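You operate a simulated robot arm through the tools that you are given. There is no shell and no other tool. Be economical: measure what you need, move in short steps, check, and stop when the job is done.

The job below is to be done with a simulated robot arm. You get a single attempt, and the scene is never put back.

TASK
Fill the hydraulic oil jug to its line from the matching small can.
Fine: pour with the jug standing in the pulled-out drip tray; can and jug back; push the tray in.

It is judged by the outcome, as a careful person would: the job done as asked, and still so three seconds after it is handed in. It fails if anything else is knocked over, pushed out of place, dropped, spilled or broken.

THE ROBOT
A 6-joint arm with a two-finger parallel gripper, fixed in place. Base frame: the origin is at the foot of the arm, x ahead of it, y to its left, z up. Units: cm, rad, N and s.
With the tool pointing down near the work surface it reaches from about 10 to 64 cm from the base axis. Its first joint turns from -1.152 to 1.152 rad. Payload 2.9 kg.
The TCP is the grasp point between the finger pads, 3 cm short of the fingertips. In the tool frame z runs along the fingers and y along their closing line. Largest opening 11 cm; finger width 2, thickness 1; the body of the gripper, 4.8 by 11.2 cm, starts 5.5 cm behind the TCP.
Orientation is that of the tool frame in the base frame, as a unit quaternion [w, x, y, z]. With the fingers straight down and closing along the base's y, the tool's x points along the base's -x, its y along +y and its z along -z.

THE INTERFACE
- The arm moves only by the tool apply_moves. Its argument "steps" is a list of rows, each an object of numbers (a shift or turn left out is 0, a gripper value left out holds the last): "dx", "dy", "dz": the shift along the tool's x, y, z in units of 25 mm (1.0 is 25 mm); "ax", "ay", "az": the turn, a rotation vector about the tool's x, y, z in units of 8 degrees (1.0 is 8 degrees); "gripper": the gripper command, from -1 (fully open) to 1 (shut), values between in proportion. In form: [{"dx": .., "dy": .., "dz": .., "ax": .., "ay": .., "az": .., "gripper": ..}, ...]. A call has 1 to 10 rows; each row shifts and turns the commanded pose from where the row before left it, along the tool's axes as they then stand. A call with a number of a shift or a turn outside -1 to 1 is refused whole. A row lasts 0.2 s, in which the tool goes at most 5 cm and 0.15 rad; a call with a longer step from one row to the next is refused whole, and so is a gripper value outside its range. Where a pose cannot be reached the arm comes as near as it can. A force on the tool above 40 N (or 10 N above the force at the start of the call, whichever is more), or a blocked arm, ends the call early, and 0.2 s more pass. Each finger travels about 10.8 cm/s and halts on what it meets, pressing with about 26 N; the grip force reading is that of the motor and also rises with nothing between the fingers. The clock runs only during rows and for 0.2 s after the last one: add rows that do not move to give the fingers time. It gives the time, the measured TCP pose, the force on the tool (base axes), the opening and the grip force at its end, in the units of the frame above (readings bear some noise).
- Cameras (640 x 400 px; columns grow to the right, rows downward): "scene" is fixed at [4.7, 41.76, 137.76]; the picture's right is [-0.95, -0.31, 0.00], its down [-0.19, 0.59, -0.78] and it looks along [0.24, -0.75, -0.62] (base axes); focal length 317 px, centre (320, 200). "wrist" rides on the gripper at [-3.6, 0, -5.7] in the tool frame; the picture's right is [0.00, -1.00, 0.00], its down [0.97, 0.00, -0.24] and it looks along [0.24, 0.00, 0.97] (tool axes); focal length 218 px, centre (320, 200). There is no depth. A picture from a camera that has moved, and an enlarged one, comes with that camera's place and axes in the base frame and with its lens.
- grab_frame(camera): a new picture of that camera. The clock stands still meanwhile.
- enlarge(camera, box): a new picture of the part [left, top, right, bottom] of that camera's present view, enlarged. The clock stands still meanwhile.
- hand_in(): hands the job in; it is judged then, once.

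Work in short steps. Places have to be worked out from the pictures, the camera data and where the tool is seen: move nearer, look again, correct. Check each grasp and each placing, and mend what went wrong. You have 120 turns and 76 pictures in all, those below and enlarged ones among them. Open the gripper and draw the arm clear of the work before you hand the job in, unless the task says otherwise; then end with one line.

The tools are called after "Call:" as a command line: name --argument value ..., lists and objects as JSON in quotes. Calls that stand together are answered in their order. apply_moves: Moves the arm, as the interface text tells. Its arguments: {"type":"object","properties":{"steps":{"type":"array","items":{"type":"object","properties":{"dx":{"type":"number"},"dy":{"type":"number"},"dz":{"type":"number"},"ax":{"type":"number"},"ay":{"type":"number"},"az":{"type":"number"},"gripper":{"type":"number"}}}}},"required":["steps"]} The other tools are called the same way: grab_frame (camera) takes a picture; enlarge (camera, box) takes an enlarged picture of a part of a camera's view; hand_in () hands the job in.

At the start:

```text
time_s: 0.0
tool_pos: [44.76, -8.85, 101.91]
orientation: [0.001, 0.001, 1.0, 0.0]
contact_force: [-0.2, -0.2, 0.6]
opening: 10.98
gripper_force: 0.1
```

scene: 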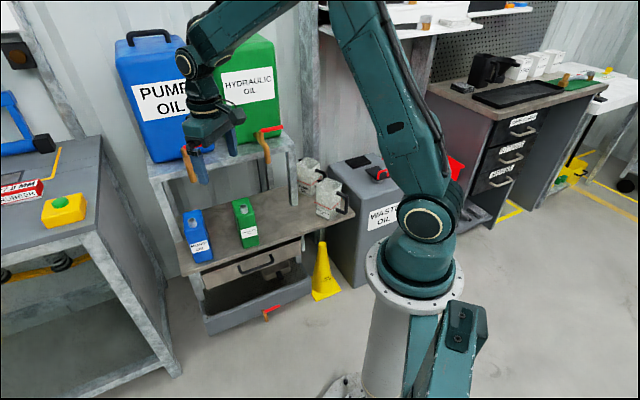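
wrist: 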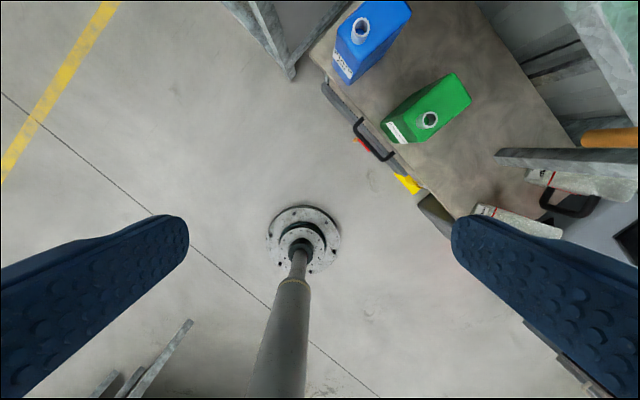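

I'll enlarge the scene picture around the oil bench to tell jug, cans and tray apart.

Call:
enlarge --camera "scene" --box '[140, 140, 380, 330]'

Call:
enlarge --camera "wrist" --box '[300, 0, 640, 260]'

```text
2.11 times, centred on (260, 235) of scene
camera zoom: at [4.7, 41.76, 137.76], right [-0.95, -0.31, 0.0], down [-0.19, 0.59, -0.78], along [0.24, -0.75, -0.62], focal length 668 px, centre (446, 126)
```

zoom: 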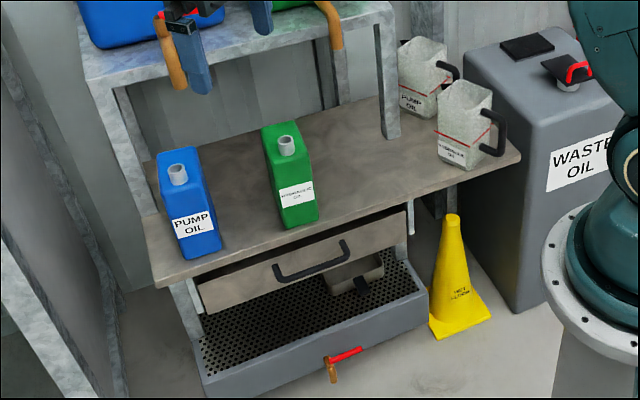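

```text
1.54 times, centred on (470, 130) of wrist
camera zoom: at [48.24, -8.77, 107.47], right [0.0, -1.0, 0.0], down [-0.97, 0.0, 0.24], along [-0.24, 0.0, -0.97], focal length 336 px, centre (89, 308)
```

zoom: 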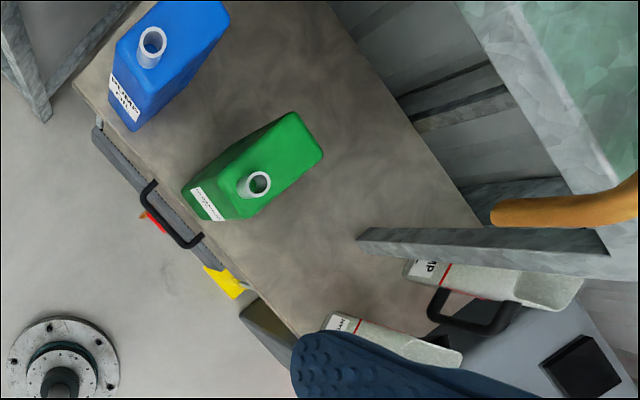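

The bench front runs at 45° from about (66,-6) to (20,-53). I'll look harder at the tray area and at the two white jugs.

Call:
enlarge --camera "scene" --box '[200, 225, 320, 325]'

Call:
enlarge --camera "scene" --box '[280, 145, 360, 225]'

```text
4.00 times, centred on (260, 275) of scene
camera zoom: at [4.7, 41.76, 137.76], right [-0.95, -0.31, 0.0], down [-0.19, 0.59, -0.78], along [0.24, -0.75, -0.62], focal length 1269 px, centre (560, -100)
```

zoom: 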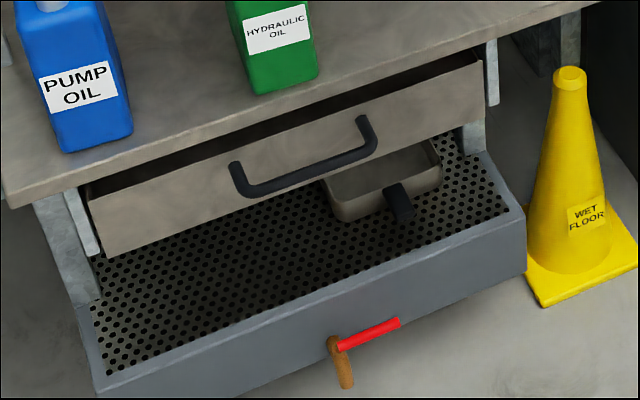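

```text
5.00 times, centred on (320, 185) of scene
camera zoom: at [4.7, 41.76, 137.76], right [-0.95, -0.31, 0.0], down [-0.19, 0.59, -0.78], along [0.24, -0.75, -0.62], focal length 1586 px, centre (320, 275)
```

zoom: 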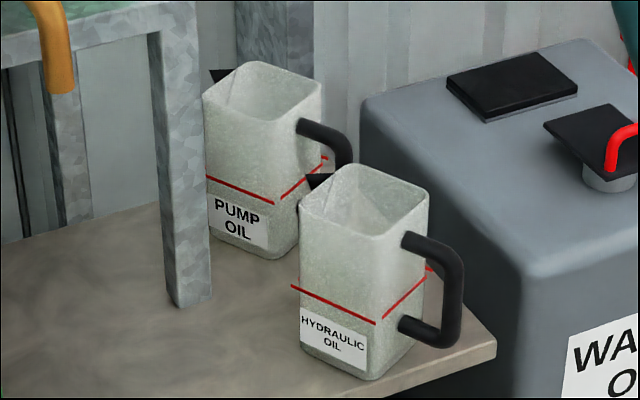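

The matching pair is the green HYDRAULIC OIL can and the front white jug with the red line. The tray is the drawer with the black handle bar, near (49.4,-22.7,46). I'll turn the tool so it closes across that bar and lower it in front of the bench, then look.

Call:
apply_moves --steps '[{"az": -0.9375, "dz": 1}, {"az": -0.9375, "dz": 1}, {"az": -0.9375, "dz": 1}, {"az": -0.9375, "dz": 1}, {"az": -0.9375, "dz": 1}, {"az": -0.9375, "dz": 1}, {"dz": 1}, {"dz": 1}, {"dx": 1, "dz": 1}, {"dx": 1, "dz": 1}]'

Call:
apply_moves --steps '[{"dx": 0.6, "dz": 1}, {"dz": 1}, {"ax": 0.9375}, {"ax": 0.9375}, {"ax": 0.9375}, {"ax": 0.9375}, {"ax": 0.9375}, {"ax": 0.9375}, {"ax": 0.9375}, {"ax": 0.9375}]'

Call:
grab_frame --camera "wrist"

Call:
grab_frame --camera "scene"

```text
time_s: 2.2
tool_pos: [41.27, -12.39, 76.7]
orientation: [0.001, -0.383, 0.924, 0.0]
contact_force: [0.4, 0.7, -0.2]
opening: 10.97
gripper_force: 0.1
```

```text
time_s: 4.4
tool_pos: [40.24, -13.36, 72.03]
orientation: [0.193, -0.331, 0.8, -0.462]
contact_force: [0.9, 0.1, 1.1]
opening: 10.98
gripper_force: 0.0
```

```text
69 pictures are left
camera wrist: at [39.13, -7.3, 74.64], right [0.35, -0.35, 0.87], down [-0.83, -0.54, 0.12], along [0.43, -0.76, -0.48], focal length 218 px, centre (320, 200)
```

wrist: 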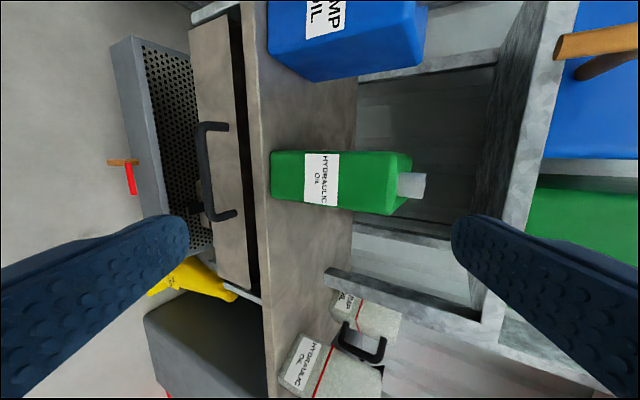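

```text
68 pictures are left
```

scene: 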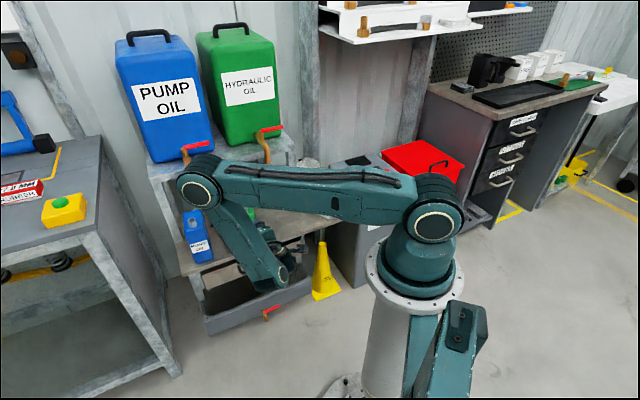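

The measured handle bar is at about f≈51.2, e≈19, z≈46.2 in bench axes (f toward the bench, e along it), and the drawer face is at f≈55. I'll narrow the fingers and go to a stand-off in front of the bar.

Call:
apply_moves --steps '[{"dy": 0.78, "dz": 0.75, "gripper": 0.36}, {"dy": 0.78, "dz": 0.75}, {"dy": 0.78, "dz": 0.75}, {"dy": 0.78, "dz": 0.75}, {"dy": 0.78, "dz": 0.75}, {"dy": 0.78, "dz": 0.75}, {"dy": 0.78, "dz": 0.75}, {"dy": 0.78, "dz": 0.75}]'

Call:
grab_frame --camera "wrist"

```text
time_s: 6.2
tool_pos: [43.74, -17.11, 50.89]
orientation: [0.19, -0.332, 0.8, -0.462]
contact_force: [0.1, -0.7, 0.4]
opening: 3.52
gripper_force: 0.1
```

```text
67 pictures are left
camera wrist: at [42.7, -11.0, 53.58], right [0.35, -0.35, 0.87], down [-0.83, -0.54, 0.12], along [0.42, -0.76, -0.49], focal length 218 px, centre (320, 200)
```

wrist: 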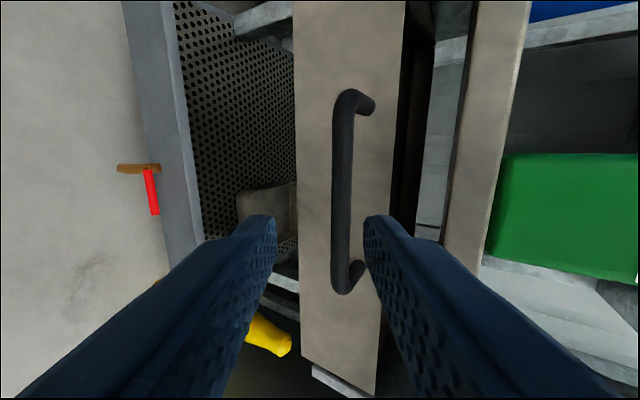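

The bar triangulates to f≈50.3, z≈47.7. I'll advance 6.4 cm along the fingers with a small upward correction, then check before closing.

Call:
apply_moves --steps '[{"dy": -0.088, "dz": 0.64}, {"dy": -0.088, "dz": 0.64}, {"dy": -0.088, "dz": 0.64}, {"dy": -0.088, "dz": 0.64}]'

Call:
grab_frame --camera "wrist"

```text
time_s: 7.2
tool_pos: [48.06, -21.37, 48.38]
orientation: [0.191, -0.331, 0.8, -0.462]
contact_force: [-0.4, -0.1, -0.1]
opening: 3.52
gripper_force: 0.1
```

```text
66 pictures are left
camera wrist: at [47.05, -15.31, 51.14], right [0.35, -0.35, 0.87], down [-0.83, -0.54, 0.12], along [0.42, -0.76, -0.49], focal length 218 px, centre (320, 200)
```

wrist: 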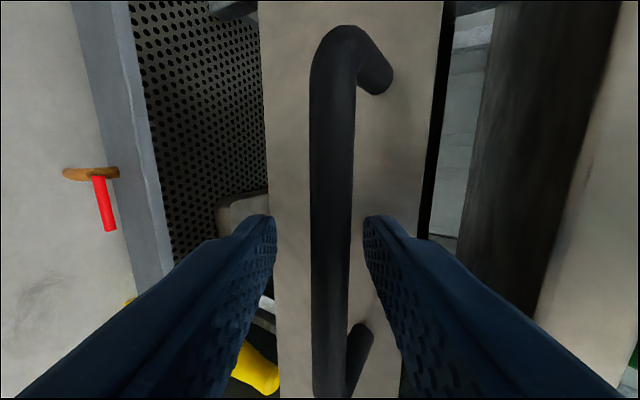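

The bar lies between the fingers, so I close on it and check.

Call:
apply_moves --steps '[{"gripper": 1}, {}, {}, {}]'

Call:
grab_frame --camera "wrist"

```text
time_s: 8.2
tool_pos: [48.25, -21.58, 48.66]
orientation: [0.193, -0.331, 0.799, -0.464]
contact_force: [-1.1, -4.8, 24.9]
opening: 1.15
gripper_force: 44.8
```

```text
65 pictures are left
camera wrist: at [47.18, -15.36, 51.33], right [0.35, -0.35, 0.87], down [-0.83, -0.54, 0.12], along [0.43, -0.77, -0.48], focal length 218 px, centre (320, 200)
```

wrist: 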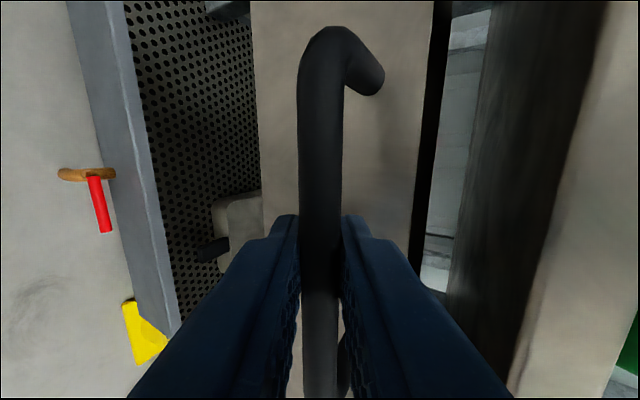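

Grip is on the bar (opening 1.15). A 25 N upward load shows, so I raise slightly and pull outward gently, horizontally.

Call:
apply_moves --steps '[{"dy": -0.09, "dz": -0.05}, {"dy": 0.2, "dz": -0.346}, {"dy": 0.2, "dz": -0.346}, {"dy": 0.2, "dz": -0.346}, {"dy": 0.2, "dz": -0.346}]'

Call:
grab_frame --camera "wrist"

```text
time_s: 9.4
tool_pos: [45.25, -18.49, 48.68]
orientation: [0.192, -0.332, 0.8, -0.461]
contact_force: [8.4, 5.8, 4.7]
opening: 1.15
gripper_force: 45.1
```

```text
64 pictures are left
camera wrist: at [44.2, -12.4, 51.38], right [0.35, -0.35, 0.87], down [-0.83, -0.54, 0.12], along [0.43, -0.76, -0.49], focal length 218 px, centre (320, 200)
```

wrist: 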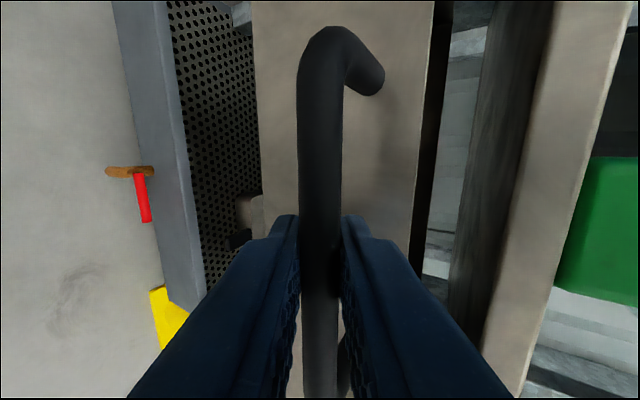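

The tray slides with the handle (4.3 cm so far) with little resistance. I continue another ~14 cm.

Call:
apply_moves --steps '[{"dy": 0.28, "dz": -0.485}, {"dy": 0.28, "dz": -0.485}, {"dy": 0.28, "dz": -0.485}, {"dy": 0.28, "dz": -0.485}, {"dy": 0.28, "dz": -0.485}, {"dy": 0.28, "dz": -0.485}, {"dy": 0.28, "dz": -0.485}, {"dy": 0.28, "dz": -0.485}, {"dy": 0.28, "dz": -0.485}, {"dy": 0.28, "dz": -0.485}]'

Call:
grab_frame --camera "scene"

Call:
grab_frame --camera "wrist"

```text
time_s: 11.2
tool_pos: [37.31, -10.5, 48.62]
orientation: [0.19, -0.332, 0.804, -0.455]
contact_force: [0.6, 5.3, -2.1]
opening: 1.17
gripper_force: 45.2
out of reach, approached as far as the arm can: row 8, 9
stopped in row 9: the force on the tool passed its limit (the readings are from after the stop); the commanded pose is now the measured one
```

```text
63 pictures are left
```

scene: 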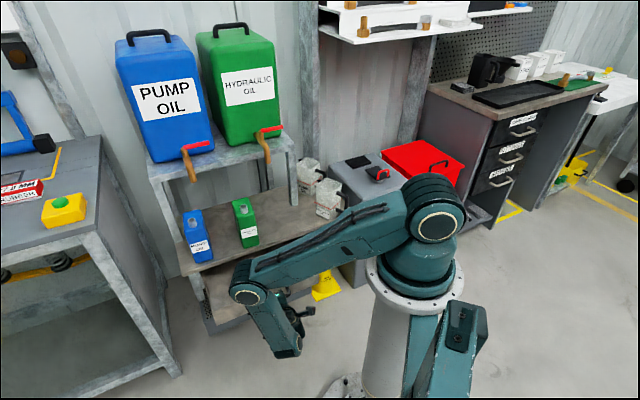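

```text
62 pictures are left
camera wrist: at [36.28, -4.49, 51.46], right [0.36, -0.36, 0.86], down [-0.83, -0.54, 0.12], along [0.42, -0.76, -0.5], focal length 218 px, centre (320, 200)
```

wrist: 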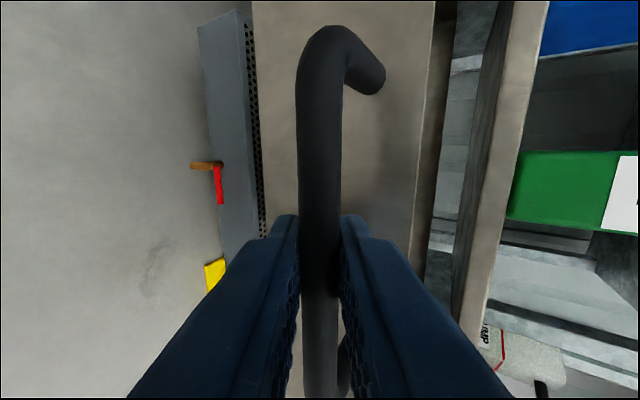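

The tray is out 15.5 cm and the arm is at a wrist limit in this pose. I'll loosen the fingers, turn the tool toward vertical around the bar, then rise to look into the tray.

Call:
apply_moves --steps '[{"gripper": 0.3}, {}, {"ax": -0.9}, {"ax": -0.9}, {"ax": -0.9}, {"ax": -0.9}, {"ax": -0.9}, {"ax": -0.9}]'

Call:
grab_frame --camera "wrist"

```text
time_s: 13.1
tool_pos: [37.32, -10.63, 48.72]
orientation: [0.054, -0.378, 0.915, -0.127]
contact_force: [-0.2, 0.2, -0.4]
opening: 3.84
gripper_force: 0.1
```

```text
61 pictures are left
camera wrist: at [38.63, -6.87, 54.06], right [0.68, -0.68, 0.27], down [-0.73, -0.64, 0.23], along [0.02, -0.36, -0.93], focal length 218 px, centre (320, 200)
```

wrist: 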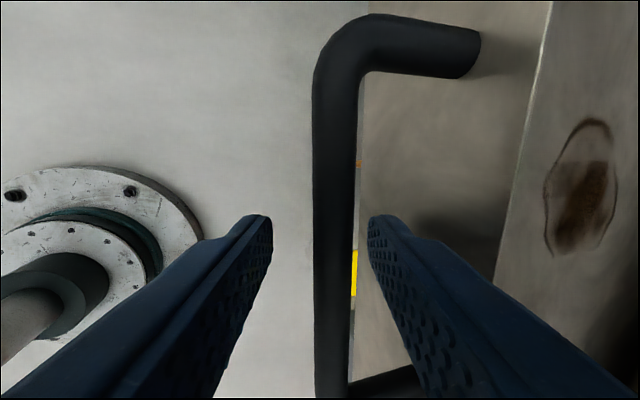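

The fingers still straddle the bar. I'll re-grip and try to draw the tray about 4 cm further, gently.

Call:
apply_moves --steps '[{"gripper": 1}, {}, {}, {"dy": 0.3, "dz": -0.09}, {"dy": 0.3, "dz": -0.09}, {"dy": 0.3, "dz": -0.09}, {"dy": 0.3, "dz": -0.09}, {"dy": 0.3, "dz": -0.09}]'

```text
time_s: 14.8
tool_pos: [34.54, -7.87, 48.74]
orientation: [0.055, -0.378, 0.915, -0.128]
contact_force: [0.6, -2.4, 13.1]
opening: 1.15
gripper_force: 45.0
```

The tray is out 19.4 cm, leaving a window of about 16 cm. I release the bar, rise and look down into the tray.

Call:
apply_moves --steps '[{"gripper": 0.3}, {}, {"dz": -0.5}, {"dz": -1}, {"dz": -1}, {"dz": -1}, {"dz": -1, "ax": -0.7}, {"dz": -1, "ax": -0.7}, {"dz": -1, "ax": -0.7, "gripper": -1}, {"dz": -1}]'

Call:
apply_moves --steps '[{"dz": -1, "dy": -1}, {"dz": -1, "dy": -1}, {"dz": -1, "dy": -1}, {"dz": -1, "dy": -1}, {}]'

Call:
grab_frame --camera "wrist"

```text
time_s: 17.1
tool_pos: [31.82, -5.15, 66.94]
orientation: [-0.002, -0.383, 0.924, 0.008]
contact_force: [0.3, 0.4, 0.9]
opening: 10.98
gripper_force: 0.1
```

```text
time_s: 18.2
tool_pos: [38.85, -12.39, 76.76]
orientation: [-0.001, -0.382, 0.924, 0.007]
contact_force: [0.4, 0.2, 0.4]
opening: 10.99
gripper_force: 0.1
```

```text
60 pictures are left
camera wrist: at [41.43, -9.94, 82.4], right [0.71, -0.71, -0.01], down [-0.69, -0.69, 0.24], along [-0.18, -0.16, -0.97], focal length 218 px, centre (320, 200)
```

wrist: 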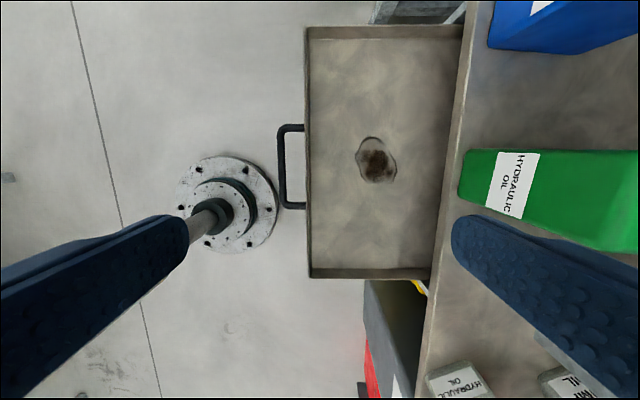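

The tray is open with about 16 cm of floor showing. Next I move over toward the jugs, high up, to measure the hydraulic jug.

Call:
apply_moves --steps '[{"dx": 0.8, "dy": -0.3, "dz": -0.7}, {"dx": 0.8, "dy": -0.3, "dz": -0.7}, {"dx": 0.8, "dy": -0.3, "dz": -0.7}, {"dx": 0.8, "dy": -0.3, "dz": -0.7}, {"dx": 0.8, "dy": -0.3, "dz": -0.7}, {"dx": 0.8, "dy": -0.3, "dz": -0.7}, {"dx": 0.8, "dy": -0.3, "dz": -0.7}, {"dx": 0.8, "dy": -0.3, "dz": -0.7}, {"dx": 0.8, "dy": -0.3, "dz": -0.7}, {}]'

Call:
grab_frame --camera "wrist"

```text
time_s: 20.4
tool_pos: [31.03, -30.09, 92.54]
orientation: [-0.002, -0.382, 0.924, 0.007]
contact_force: [-0.3, 0.6, 0.3]
opening: 11.0
gripper_force: 0.0
```

```text
59 pictures are left
camera wrist: at [33.54, -27.62, 98.07], right [0.71, -0.71, -0.01], down [-0.69, -0.69, 0.24], along [-0.18, -0.16, -0.97], focal length 218 px, centre (320, 200)
```

wrist: 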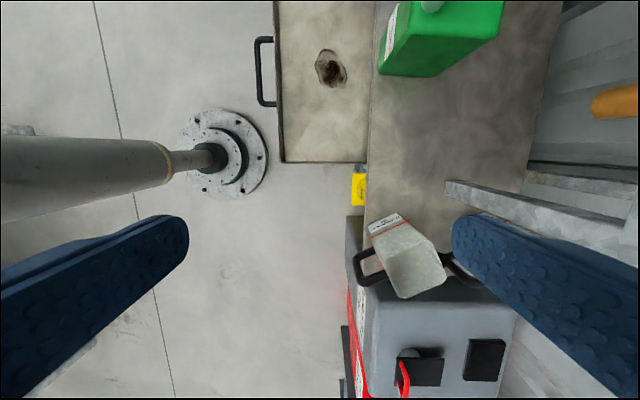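

I enlarge on the jug for corners and rim.

Call:
enlarge --camera "wrist" --box '[330, 190, 490, 310]'

```text
3.33 times, centred on (410, 250) of wrist
camera zoom: at [33.54, -27.62, 98.07], right [0.71, -0.71, -0.01], down [-0.69, -0.69, 0.24], along [-0.18, -0.16, -0.97], focal length 728 px, centre (20, 33)
```

zoom: 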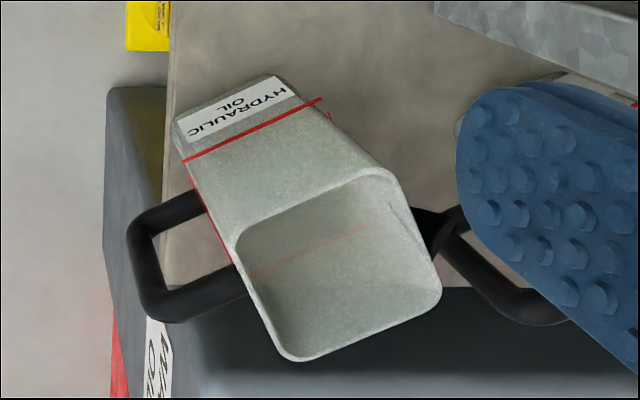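

The jug measures about 7×7×14 cm, rim at z≈70, centre near f 56.5, e -13.2 (x 30.7, y -49.2), turned ~27° in the bench frame, with its handle toward the robot. I'll turn the tool to close on its label and back faces and move above it.

Call:
apply_moves --steps '[{"az": 0.98}, {"az": 0.98}, {"az": 0.98}, {"az": 0.98}, {"az": 0.98}, {"az": 0.98}, {"az": 0.98}, {"az": 0.98}]'

Call:
apply_moves --steps '[{"dx": -0.28, "dy": -0.92, "dz": 0.2}, {"dx": -0.28, "dy": -0.92, "dz": 0.2}, {"dx": -0.28, "dy": -0.92, "dz": 0.2}, {"dx": -0.28, "dy": -0.92, "dz": 0.2}, {"dx": -0.28, "dy": -0.92, "dz": 0.2}, {"dx": -0.28, "dy": -0.92, "dz": 0.2}, {"dx": -0.28, "dy": -0.92, "dz": 0.2}, {"dx": -0.28, "dy": -0.92, "dz": 0.2}, {}]'

Call:
grab_frame --camera "wrist"

Call:
grab_frame --camera "scene"

```text
time_s: 22.2
tool_pos: [31.24, -30.13, 92.46]
orientation: [-0.004, 0.156, 0.988, 0.006]
contact_force: [-0.7, 1.0, 0.1]
opening: 11.02
gripper_force: 0.2
```

```text
time_s: 24.2
tool_pos: [30.83, -49.17, 88.2]
orientation: [-0.005, 0.154, 0.988, 0.005]
contact_force: [-0.3, -0.1, -0.3]
opening: 10.98
gripper_force: 0.1
```

```text
57 pictures are left
camera wrist: at [34.23, -50.39, 93.7], right [-0.31, -0.95, -0.01], down [-0.92, 0.29, 0.25], along [-0.24, 0.08, -0.97], focal length 218 px, centre (320, 200)
```

wrist: 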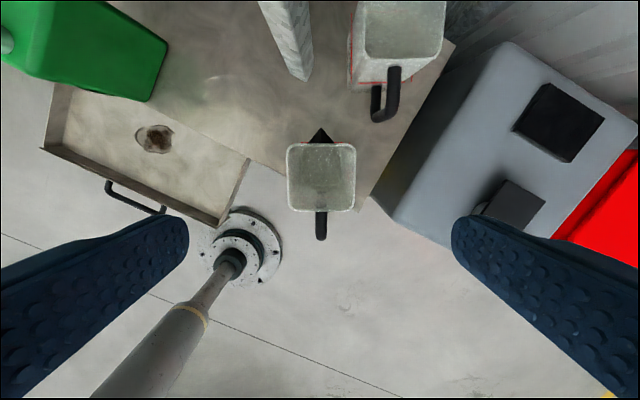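

```text
56 pictures are left
```

scene: 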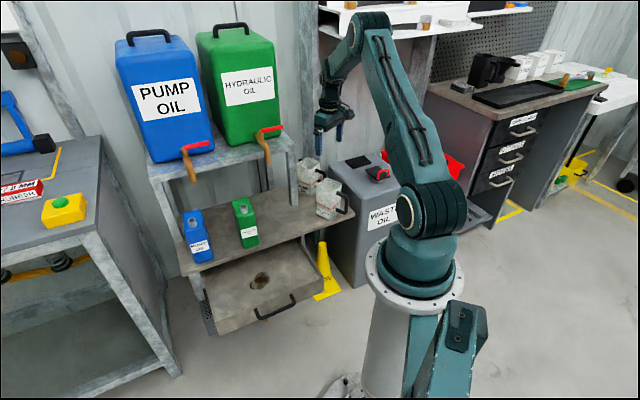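

The tool is centred and squared over the jug, with its handle and spout clear of the fingers. I descend to about 3.5 cm below the rim.

Call:
apply_moves --steps '[{"dz": 0.96}, {"dz": 0.96}, {"dz": 0.96}, {"dz": 0.96}, {"dz": 0.96}, {"dz": 0.96}, {"dz": 0.96}, {"dz": 0.96}, {"dz": 0.9}, {}]'

Call:
grab_frame --camera "wrist"

```text
time_s: 26.4
tool_pos: [30.66, -49.1, 66.69]
orientation: [-0.004, 0.155, 0.988, 0.005]
contact_force: [-0.9, 0.4, -0.8]
opening: 10.99
gripper_force: 0.0
```

```text
55 pictures are left
camera wrist: at [34.0, -50.12, 72.29], right [-0.31, -0.95, -0.01], down [-0.92, 0.29, 0.25], along [-0.24, 0.09, -0.97], focal length 218 px, centre (320, 200)
```

wrist: 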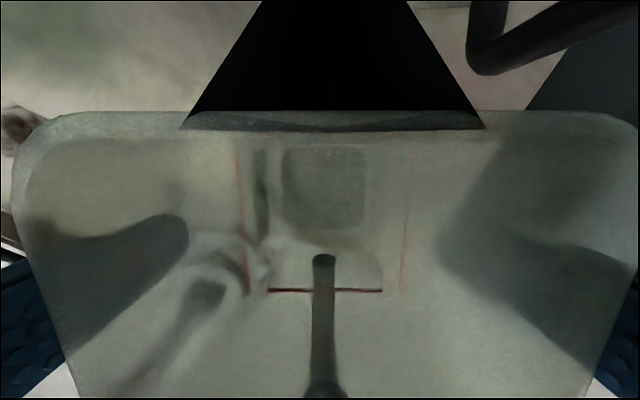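

The jug mouth is centred between the fingers. Close.

Call:
apply_moves --steps '[{"gripper": 1}, {}, {}, {}]'

```text
time_s: 27.4
tool_pos: [30.7, -49.02, 66.78]
orientation: [-0.005, 0.155, 0.988, 0.005]
contact_force: [-0.4, -1.1, 2.1]
opening: 7.59
gripper_force: 25.9
```

Held at 7.59 cm opening. I lift 10 cm, draw out in front of the bench, then carry along toward the tray.

Call:
apply_moves --steps '[{"dz": -0.5}, {"dz": -0.8}, {"dz": -0.9}, {"dz": -0.9}, {"dz": -0.9}, {"dx": 0.8, "dy": 0.41}, {"dx": 0.8, "dy": 0.41}, {"dx": 0.8, "dy": 0.41}, {"dx": 0.8, "dy": 0.41}, {"dx": 0.8, "dy": 0.41}]'

Call:
apply_moves --steps '[{"dx": 0.4, "dy": 0.2}, {"dx": 0.4, "dy": 0.2}, {"dx": -0.4, "dy": 0.78}, {"dx": -0.4, "dy": 0.78}, {"dx": -0.4, "dy": 0.78}, {"dx": -0.4, "dy": 0.78}, {"dx": -0.4, "dy": 0.78}, {"dx": -0.4, "dy": 0.78}, {"dx": -0.4, "dy": 0.78}, {"dx": -0.4, "dy": 0.78}]'

Call:
grab_frame --camera "scene"

```text
time_s: 29.6
tool_pos: [22.77, -41.18, 76.86]
orientation: [-0.004, 0.155, 0.988, 0.005]
contact_force: [0.4, 0.0, -0.9]
opening: 7.55
gripper_force: 26.0
```

```text
time_s: 31.9
tool_pos: [33.61, -27.24, 77.11]
orientation: [-0.005, 0.155, 0.988, 0.005]
contact_force: [0.0, -0.6, -1.2]
opening: 7.54
gripper_force: 25.8
```

```text
54 pictures are left
```

scene: 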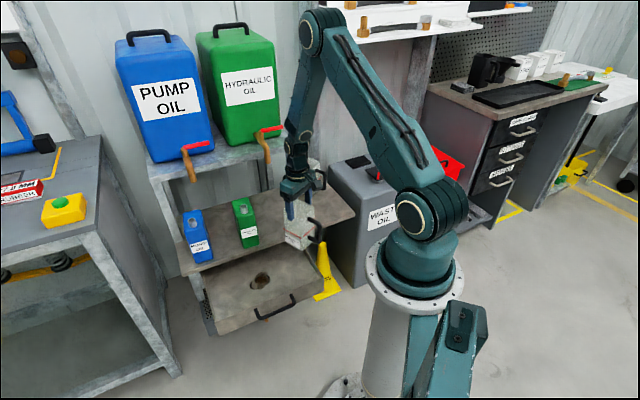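

Carrying well. I continue to e≈19 over the tray, then go down to a little above the tray floor.

Call:
apply_moves --steps '[{"dx": -0.467, "dy": 0.847}, {"dx": -0.467, "dy": 0.847}, {"dx": -0.467, "dy": 0.847}, {"dx": -0.467, "dy": 0.847}, {"dx": -0.467, "dy": 0.847}, {"dx": -0.467, "dy": 0.847}, {"dz": 0.8}, {"dz": 0.8}, {"dz": 0.8}, {"dz": 0.8}]'

Call:
apply_moves --steps '[{"dz": 0.8}, {"dz": 0.8}, {"dz": 0.8}, {"dz": 0.8}, {"dz": 0.8}, {"dz": 0.8}, {"dz": 0.4}, {}]'

Call:
grab_frame --camera "scene"

Call:
enlarge --camera "scene" --box '[190, 200, 350, 320]'

```text
time_s: 34.0
tool_pos: [44.15, -17.14, 68.97]
orientation: [-0.005, 0.155, 0.988, 0.004]
contact_force: [-0.3, -0.4, -2.2]
opening: 7.57
gripper_force: 25.7
```

```text
time_s: 35.1
tool_pos: [44.64, -17.36, 61.21]
orientation: [0.0, 0.155, 0.988, 0.004]
contact_force: [-0.4, -2.3, 7.9]
opening: 7.58
gripper_force: 25.8
stopped in row 5: the force on the tool passed its limit (the readings are from after the stop); the commanded pose is now the measured one
```

```text
53 pictures are left
```

scene: 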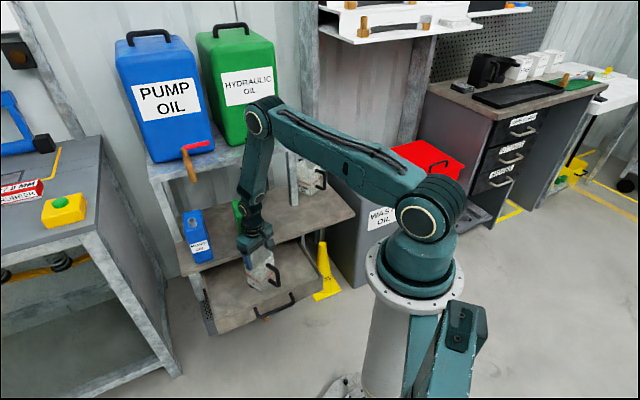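

```text
3.33 times, centred on (270, 260) of scene
camera zoom: at [4.69, 41.76, 137.76], right [-0.95, -0.31, 0.0], down [-0.19, 0.59, -0.78], along [0.24, -0.75, -0.62], focal length 1058 px, centre (487, 0)
```

zoom: 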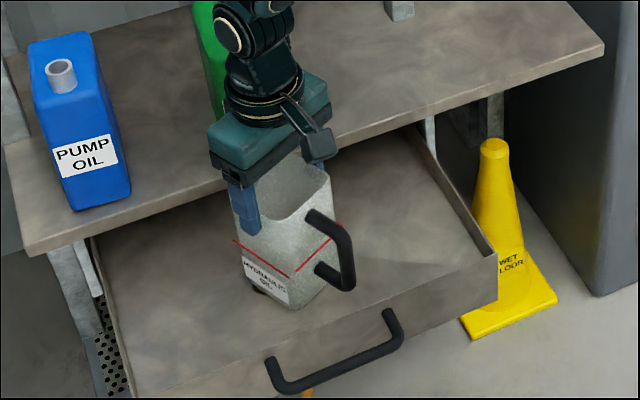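

The call stopped at z=61.2, i.e. jug bottom ≈50.5; stain triangulation puts the tray floor at about 48±2. I'll check contact with the wrist view and a small probing step.

Call:
apply_moves --steps '[{"dz": 0.08}, {"dz": 0.08}, {}]'

Call:
grab_frame --camera "wrist"

Call:
enlarge --camera "scene" --box '[220, 220, 300, 290]'

```text
time_s: 35.6
tool_pos: [44.69, -17.47, 61.29]
orientation: [0.002, 0.155, 0.988, 0.004]
contact_force: [-2.4, 0.5, 6.5]
opening: 7.55
gripper_force: 25.6
stopped in row 2: the force on the tool passed its limit (the readings are from after the stop); the commanded pose is now the measured one
```

```text
51 pictures are left
camera wrist: at [47.96, -18.53, 66.96], right [-0.31, -0.95, -0.01], down [-0.93, 0.3, 0.24], along [-0.22, 0.08, -0.97], focal length 218 px, centre (320, 200)
```

wrist: 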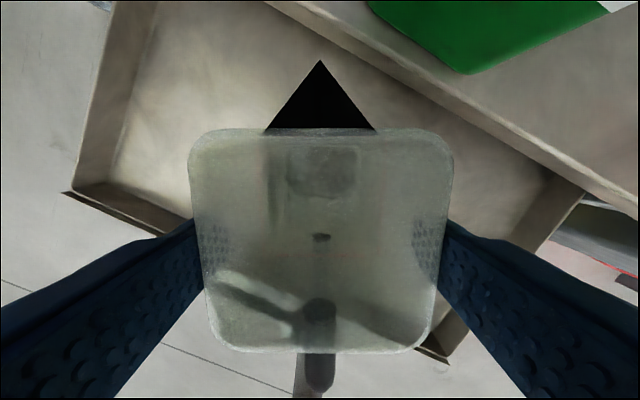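

```text
5.71 times, centred on (260, 255) of scene
camera zoom: at [4.69, 41.76, 137.76], right [-0.95, -0.31, 0.0], down [-0.19, 0.59, -0.78], along [0.24, -0.75, -0.62], focal length 1813 px, centre (663, -114)
```

zoom: 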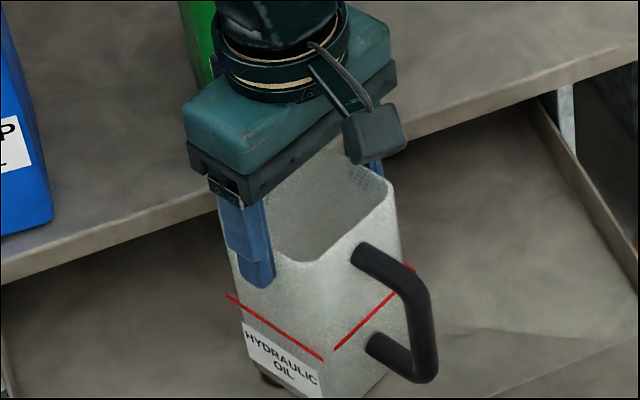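

The rim now sits level with the fingertips' upper half, so the jug slipped about 3 cm in the grip. Its bottom comes out at ≈46.5–47, resting on the tray floor as the contact confirms. I release slowly and check.

Call:
apply_moves --steps '[{"gripper": -0.5}, {}, {}, {"gripper": -0.9}, {}, {}]'

Call:
grab_frame --camera "wrist"

```text
time_s: 37.0
tool_pos: [44.66, -17.39, 61.32]
orientation: [0.002, 0.155, 0.988, 0.004]
contact_force: [-0.8, -0.1, 0.2]
opening: 10.43
gripper_force: 0.0
```

```text
49 pictures are left
camera wrist: at [47.96, -18.53, 66.91], right [-0.31, -0.95, -0.01], down [-0.93, 0.3, 0.24], along [-0.22, 0.08, -0.97], focal length 218 px, centre (320, 200)
```

wrist: 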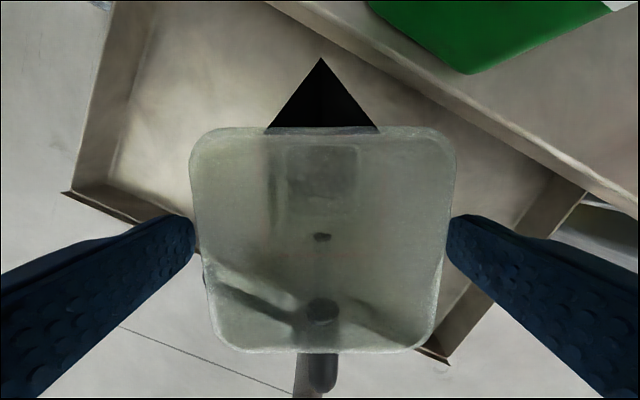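

The jug stands undisturbed on the tray floor: centre ≈(45.0,-17.5), rim z≈60.7. I rise straight up and look at the green can.

Call:
apply_moves --steps '[{"dz": -0.5, "gripper": -1}, {"dz": -1}, {"dz": -1}, {"dz": -1}, {"dz": -1}, {"dz": -1}, {"dz": -1}, {"dz": -1}, {"dz": -1}, {"dz": -1}]'

Call:
grab_frame --camera "wrist"

```text
time_s: 39.2
tool_pos: [44.51, -17.65, 85.0]
orientation: [0.002, 0.155, 0.988, 0.004]
contact_force: [0.0, 0.2, 0.0]
opening: 10.97
gripper_force: 0.0
```

```text
48 pictures are left
camera wrist: at [47.84, -18.72, 90.7], right [-0.31, -0.95, -0.01], down [-0.93, 0.3, 0.24], along [-0.22, 0.08, -0.97], focal length 218 px, centre (320, 200)
```

wrist: 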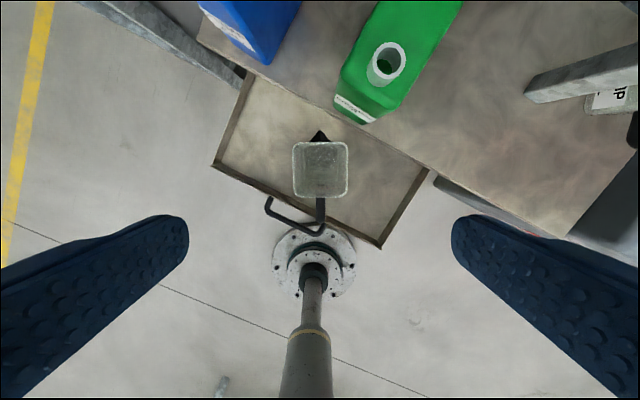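

Can found near f 54–65, e≈19. I turn the tool square with the bench and move above it, clear of the drum taps, to measure it.

Call:
apply_moves --steps '[{"az": -0.84, "dz": -0.7}, {"az": -0.84, "dz": -0.7}, {"az": -0.84, "dz": -0.7}, {"az": -0.84, "dz": -0.7}, {"dx": -0.8}, {"dx": -0.8}, {"dx": -0.8}, {}]'

Call:
grab_frame --camera "wrist"

Call:
enlarge --camera "scene" --box '[170, 130, 290, 270]'

```text
time_s: 41.0
tool_pos: [50.41, -16.73, 92.06]
orientation: [0.003, -0.08, 0.997, 0.003]
contact_force: [-0.3, 0.8, 1.3]
opening: 11.0
gripper_force: 0.1
```

```text
47 pictures are left
camera wrist: at [53.87, -16.14, 97.66], right [0.16, -0.99, -0.01], down [-0.96, -0.15, 0.24], along [-0.23, -0.03, -0.97], focal length 218 px, centre (320, 200)
```

wrist: 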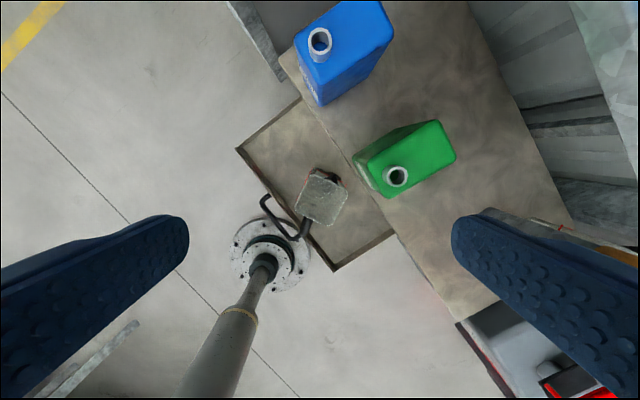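

```text
2.86 times, centred on (230, 200) of scene
camera zoom: at [4.7, 41.76, 137.76], right [-0.95, -0.31, 0.0], down [-0.19, 0.59, -0.78], along [0.24, -0.75, -0.62], focal length 906 px, centre (577, 200)
```

zoom: 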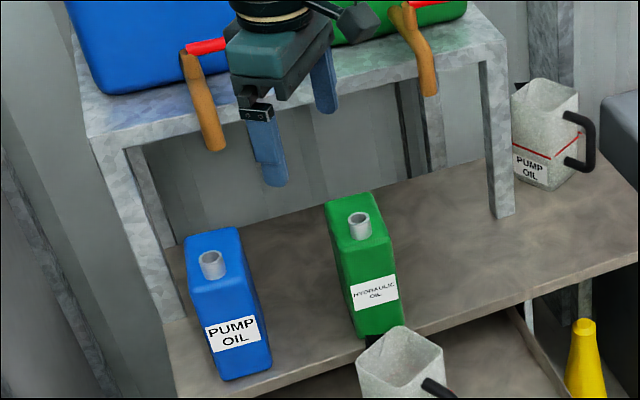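

I turned the tool the wrong way (harmless); the view still shows the can well, so I enlarge it for measuring.

Call:
enlarge --camera "wrist" --box '[300, 100, 480, 230]'

```text
3.08 times, centred on (390, 165) of wrist
camera zoom: at [53.87, -16.14, 97.66], right [0.16, -0.99, -0.01], down [-0.96, -0.15, 0.24], along [-0.23, -0.03, -0.97], focal length 672 px, centre (105, 308)
```

zoom: 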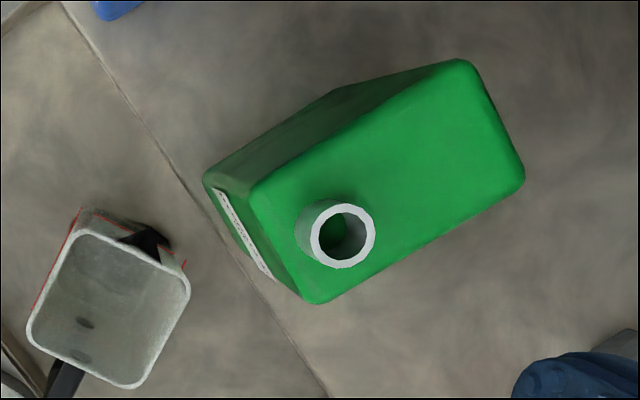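

The can measures about 6×10 cm, top z≈70, centre ≈(54.1,-27.4), long axis at -50°, spout at ≈(52.05,-25.35) toward the front. I'll turn to close across its thin side, aim 1.7 cm behind centre to clear the spout, and come above it.

Call:
apply_moves --steps '[{"az": 0.92}, {"az": 0.92}, {"az": 0.92}, {"az": 0.92}, {"az": 0.92}, {"az": 0.92}, {"az": 0.92}, {"az": 0.92}]'

Call:
apply_moves --steps '[{"dx": -0.8, "dy": -0.27}, {"dx": -0.8, "dy": -0.27}, {"dx": -0.8, "dy": -0.27}, {"dx": -0.8, "dy": -0.27}, {"dx": -0.8, "dy": -0.27}, {"dx": -0.9, "dy": -0.29}, {"dz": 0.8}, {"dz": 0.8}, {}]'

Call:
grab_frame --camera "wrist"

Call:
enlarge --camera "scene" --box '[150, 100, 310, 260]'

```text
time_s: 42.9
tool_pos: [50.41, -16.69, 91.94]
orientation: [0.001, 0.422, 0.906, 0.003]
contact_force: [0.9, -0.7, 0.4]
opening: 10.99
gripper_force: 0.0
```

```text
time_s: 44.9
tool_pos: [55.19, -28.81, 87.95]
orientation: [0.001, 0.421, 0.907, 0.004]
contact_force: [-0.6, -0.3, 0.1]
opening: 11.0
gripper_force: 0.0
```

```text
44 pictures are left
camera wrist: at [57.4, -31.43, 93.54], right [-0.76, -0.65, -0.01], down [-0.63, 0.74, 0.24], along [-0.15, 0.19, -0.97], focal length 218 px, centre (320, 200)
```

wrist: 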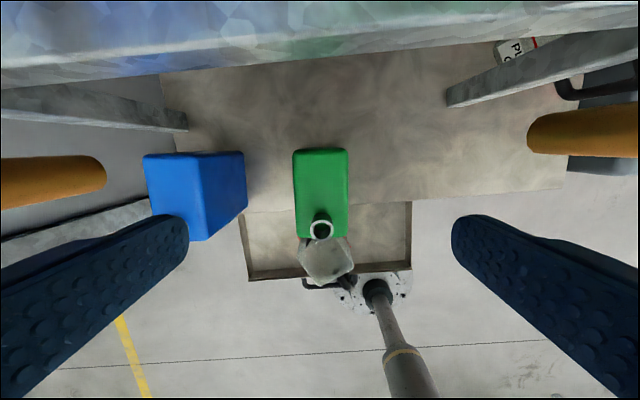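

```text
2.50 times, centred on (230, 180) of scene
camera zoom: at [4.7, 41.76, 137.76], right [-0.95, -0.31, 0.0], down [-0.19, 0.59, -0.78], along [0.24, -0.75, -0.62], focal length 793 px, centre (545, 250)
```

zoom: 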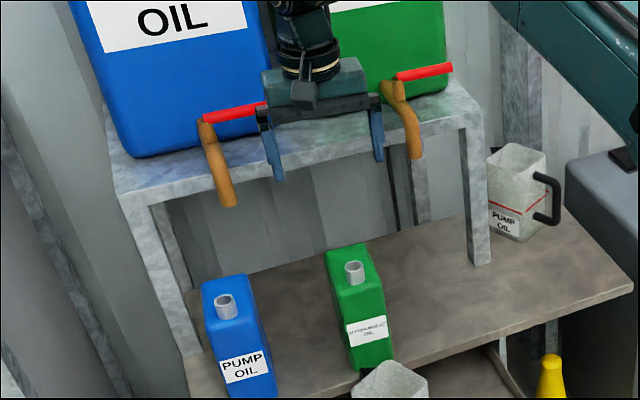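

The tool is centred on the can thickness, 1.75 cm behind its centre, and the taps clear the fingers by about 3 cm. I descend straight in two stages.

Call:
apply_moves --steps '[{"dz": 0.8}, {"dz": 0.8}, {"dz": 0.8}, {"dz": 0.8}, {"dz": 0.8}, {"dz": 0.8}, {"dz": 0.8}, {"dz": 0.8}, {"dz": 0.8}, {}]'

Call:
grab_frame --camera "wrist"

```text
time_s: 47.0
tool_pos: [55.34, -28.65, 70.08]
orientation: [0.001, 0.421, 0.907, 0.005]
contact_force: [0.2, -0.1, 0.6]
opening: 10.99
gripper_force: 0.1
```

```text
42 pictures are left
camera wrist: at [57.53, -31.31, 75.61], right [-0.76, -0.65, -0.01], down [-0.63, 0.74, 0.24], along [-0.15, 0.19, -0.97], focal length 218 px, centre (320, 200)
```

wrist: 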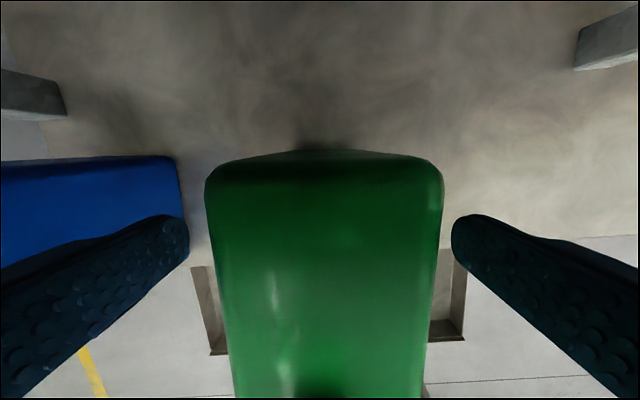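

Clearances are good (the blue can is ~13 cm to the side). I go the last 4.4 cm and close.

Call:
apply_moves --steps '[{"dz": 0.6}, {"dz": 0.6}, {"dz": 0.56}, {}]'

Call:
apply_moves --steps '[{"gripper": 1}, {}, {}, {}, {}]'

Call:
grab_frame --camera "wrist"

```text
time_s: 48.0
tool_pos: [55.29, -28.43, 65.48]
orientation: [0.0, 0.421, 0.907, 0.003]
contact_force: [0.3, 0.1, -0.1]
opening: 10.99
gripper_force: 0.1
```

```text
time_s: 49.2
tool_pos: [55.28, -28.61, 65.59]
orientation: [0.0, 0.421, 0.907, 0.004]
contact_force: [-1.8, -1.8, 0.6]
opening: 6.04
gripper_force: 25.8
```

```text
41 pictures are left
camera wrist: at [57.5, -31.29, 71.16], right [-0.76, -0.65, -0.01], down [-0.63, 0.74, 0.24], along [-0.15, 0.19, -0.97], focal length 218 px, centre (320, 200)
```

wrist: 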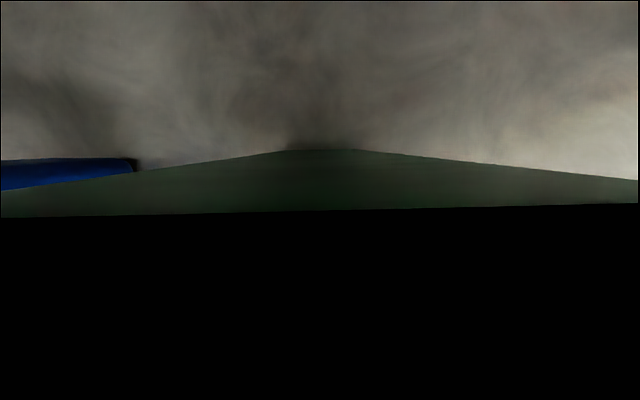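

Gripped at 6.04 cm. I lift slowly by 4 cm and check for slip.

Call:
apply_moves --steps '[{"dz": -0.1}, {"dz": -0.15}, {"dz": -0.2}, {"dz": -0.2}, {"dz": -0.2}, {"dz": -0.2}, {"dz": -0.2}, {"dz": -0.2}, {"dz": -0.15}, {}]'

Call:
grab_frame --camera "wrist"

Call:
enlarge --camera "scene" --box '[180, 150, 300, 270]'

```text
time_s: 51.5
tool_pos: [55.23, -28.63, 69.61]
orientation: [0.0, 0.421, 0.907, 0.004]
contact_force: [-0.2, -0.4, -4.9]
opening: 5.98
gripper_force: 25.8
```

```text
40 pictures are left
camera wrist: at [57.53, -31.32, 75.27], right [-0.76, -0.65, -0.01], down [-0.63, 0.74, 0.24], along [-0.15, 0.19, -0.97], focal length 218 px, centre (320, 200)
```

wrist: 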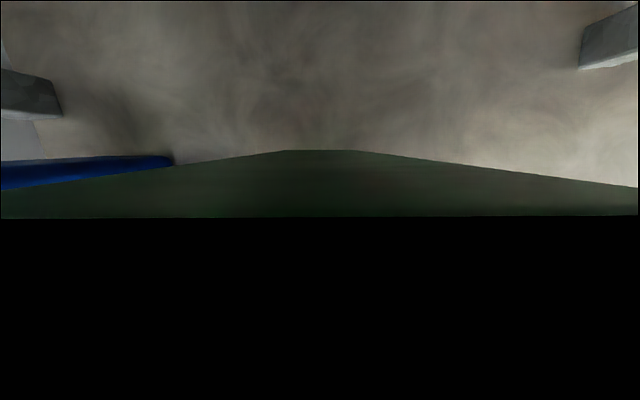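

```text
3.33 times, centred on (240, 210) of scene
camera zoom: at [4.71, 41.76, 137.76], right [-0.95, -0.31, 0.0], down [-0.19, 0.59, -0.78], along [0.24, -0.75, -0.62], focal length 1058 px, centre (587, 167)
```

zoom: 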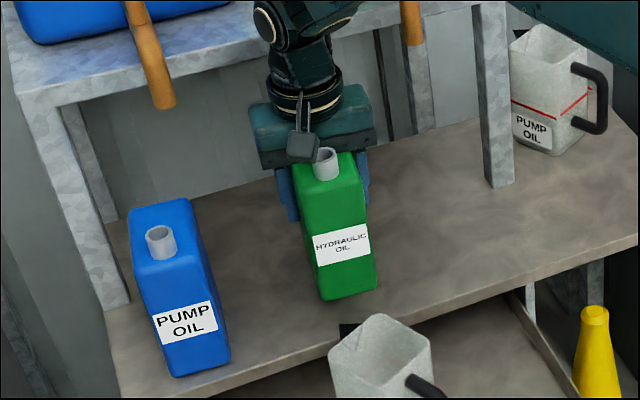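

No slip, the can weighs about 5 N. I raise it to z≈74 and bring it toward the tray so the spout comes near the jug's line, still upright.

Call:
apply_moves --steps '[{"dz": -0.3}, {"dz": -0.4}, {"dz": -0.4}, {"dz": -0.4}, {"dz": -0.3}, {"dx": 0.4, "dy": -0.04}, {"dx": 0.6, "dy": -0.04}, {"dx": 0.6, "dy": -0.04}, {"dx": 0.6, "dy": -0.04}, {"dx": 0.4}]'

Call:
enlarge --camera "scene" --box '[180, 160, 340, 300]'

```text
time_s: 53.6
tool_pos: [50.75, -23.8, 74.24]
orientation: [0.0, 0.421, 0.907, 0.004]
contact_force: [0.6, 0.0, -5.5]
opening: 5.99
gripper_force: 25.8
```

```text
2.86 times, centred on (260, 230) of scene
camera zoom: at [4.71, 41.76, 137.76], right [-0.95, -0.31, 0.0], down [-0.19, 0.59, -0.78], along [0.24, -0.75, -0.62], focal length 906 px, centre (491, 114)
```

zoom: 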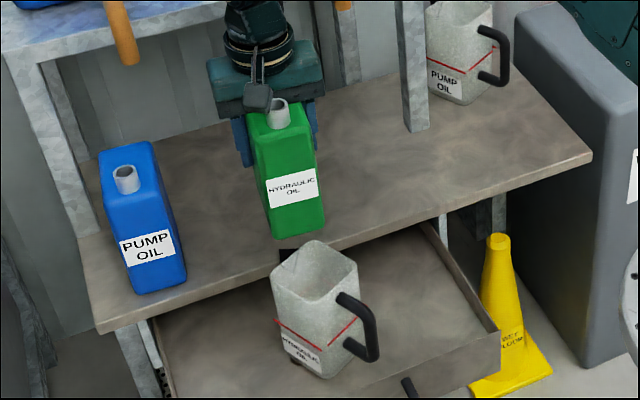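

Spout and jug line up laterally within about 0.3 cm. I tilt the can 30° about the grip, keeping the lip over the jug, then check for flow.

Call:
apply_moves --steps '[{"ay": -0.5}, {"ay": -0.75}, {"ay": -0.75}, {"ay": -0.75}, {"ay": -0.75}, {"ay": -0.25, "dx": 0.22, "dz": 0.38}, {"dx": 0.22, "dz": 0.38}, {}]'

Call:
enlarge --camera "scene" --box '[180, 160, 340, 300]'

```text
time_s: 55.5
tool_pos: [50.77, -23.83, 71.83]
orientation: [0.236, 0.407, 0.876, -0.105]
contact_force: [-0.3, -0.1, -4.4]
opening: 6.01
gripper_force: 26.0
```

```text
2.86 times, centred on (260, 230) of scene
camera zoom: at [4.71, 41.76, 137.76], right [-0.95, -0.31, 0.0], down [-0.19, 0.59, -0.78], along [0.24, -0.75, -0.62], focal length 906 px, centre (491, 114)
```

zoom: 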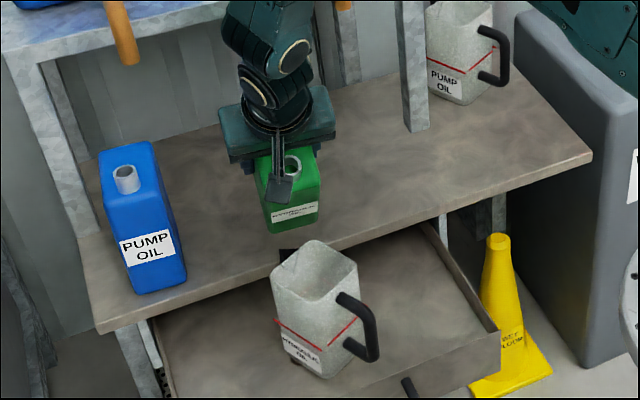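

No oil yet at 30°. A small dark block of the gripper seems near the spout; I look closer before tilting more.

Call:
enlarge --camera "scene" --box '[230, 175, 290, 250]'

```text
5.33 times, centred on (260, 212) of scene
camera zoom: at [4.71, 41.76, 137.76], right [-0.95, -0.31, 0.0], down [-0.19, 0.59, -0.78], along [0.24, -0.75, -0.62], focal length 1692 px, centre (640, 133)
```

zoom: 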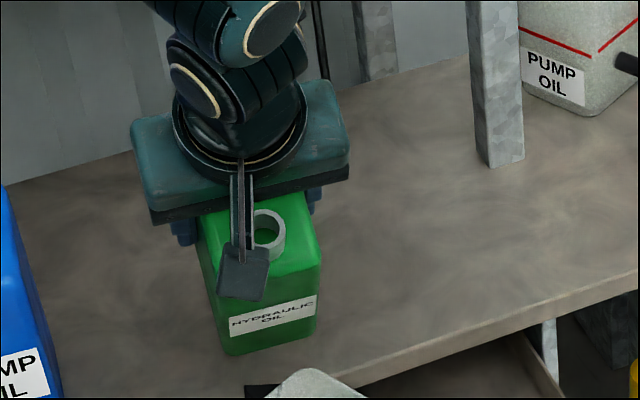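

The block triangulates to a bracket about 5 cm beyond the spout mouth. It clears the stream, but I must keep it above the jug rim at steep tilts. I tilt on to 45° while lowering.

Call:
apply_moves --steps '[{"ay": -0.6, "dx": 0.12, "dz": 0.3}, {"ay": -0.6, "dx": 0.12, "dz": 0.3}, {"ay": -0.675, "dx": 0.12, "dz": 0.3}, {}]'

Call:
enlarge --camera "scene" --box '[220, 180, 310, 290]'

```text
time_s: 56.5
tool_pos: [51.11, -24.35, 69.63]
orientation: [0.348, 0.391, 0.837, -0.158]
contact_force: [0.9, 0.4, -5.2]
opening: 5.98
gripper_force: 26.1
```

```text
3.64 times, centred on (265, 235) of scene
camera zoom: at [4.71, 41.76, 137.76], right [-0.95, -0.31, 0.0], down [-0.19, 0.59, -0.78], along [0.24, -0.75, -0.62], focal length 1154 px, centre (520, 73)
```

zoom: 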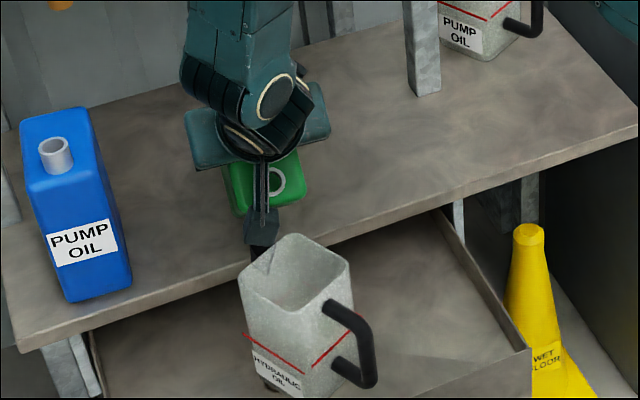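

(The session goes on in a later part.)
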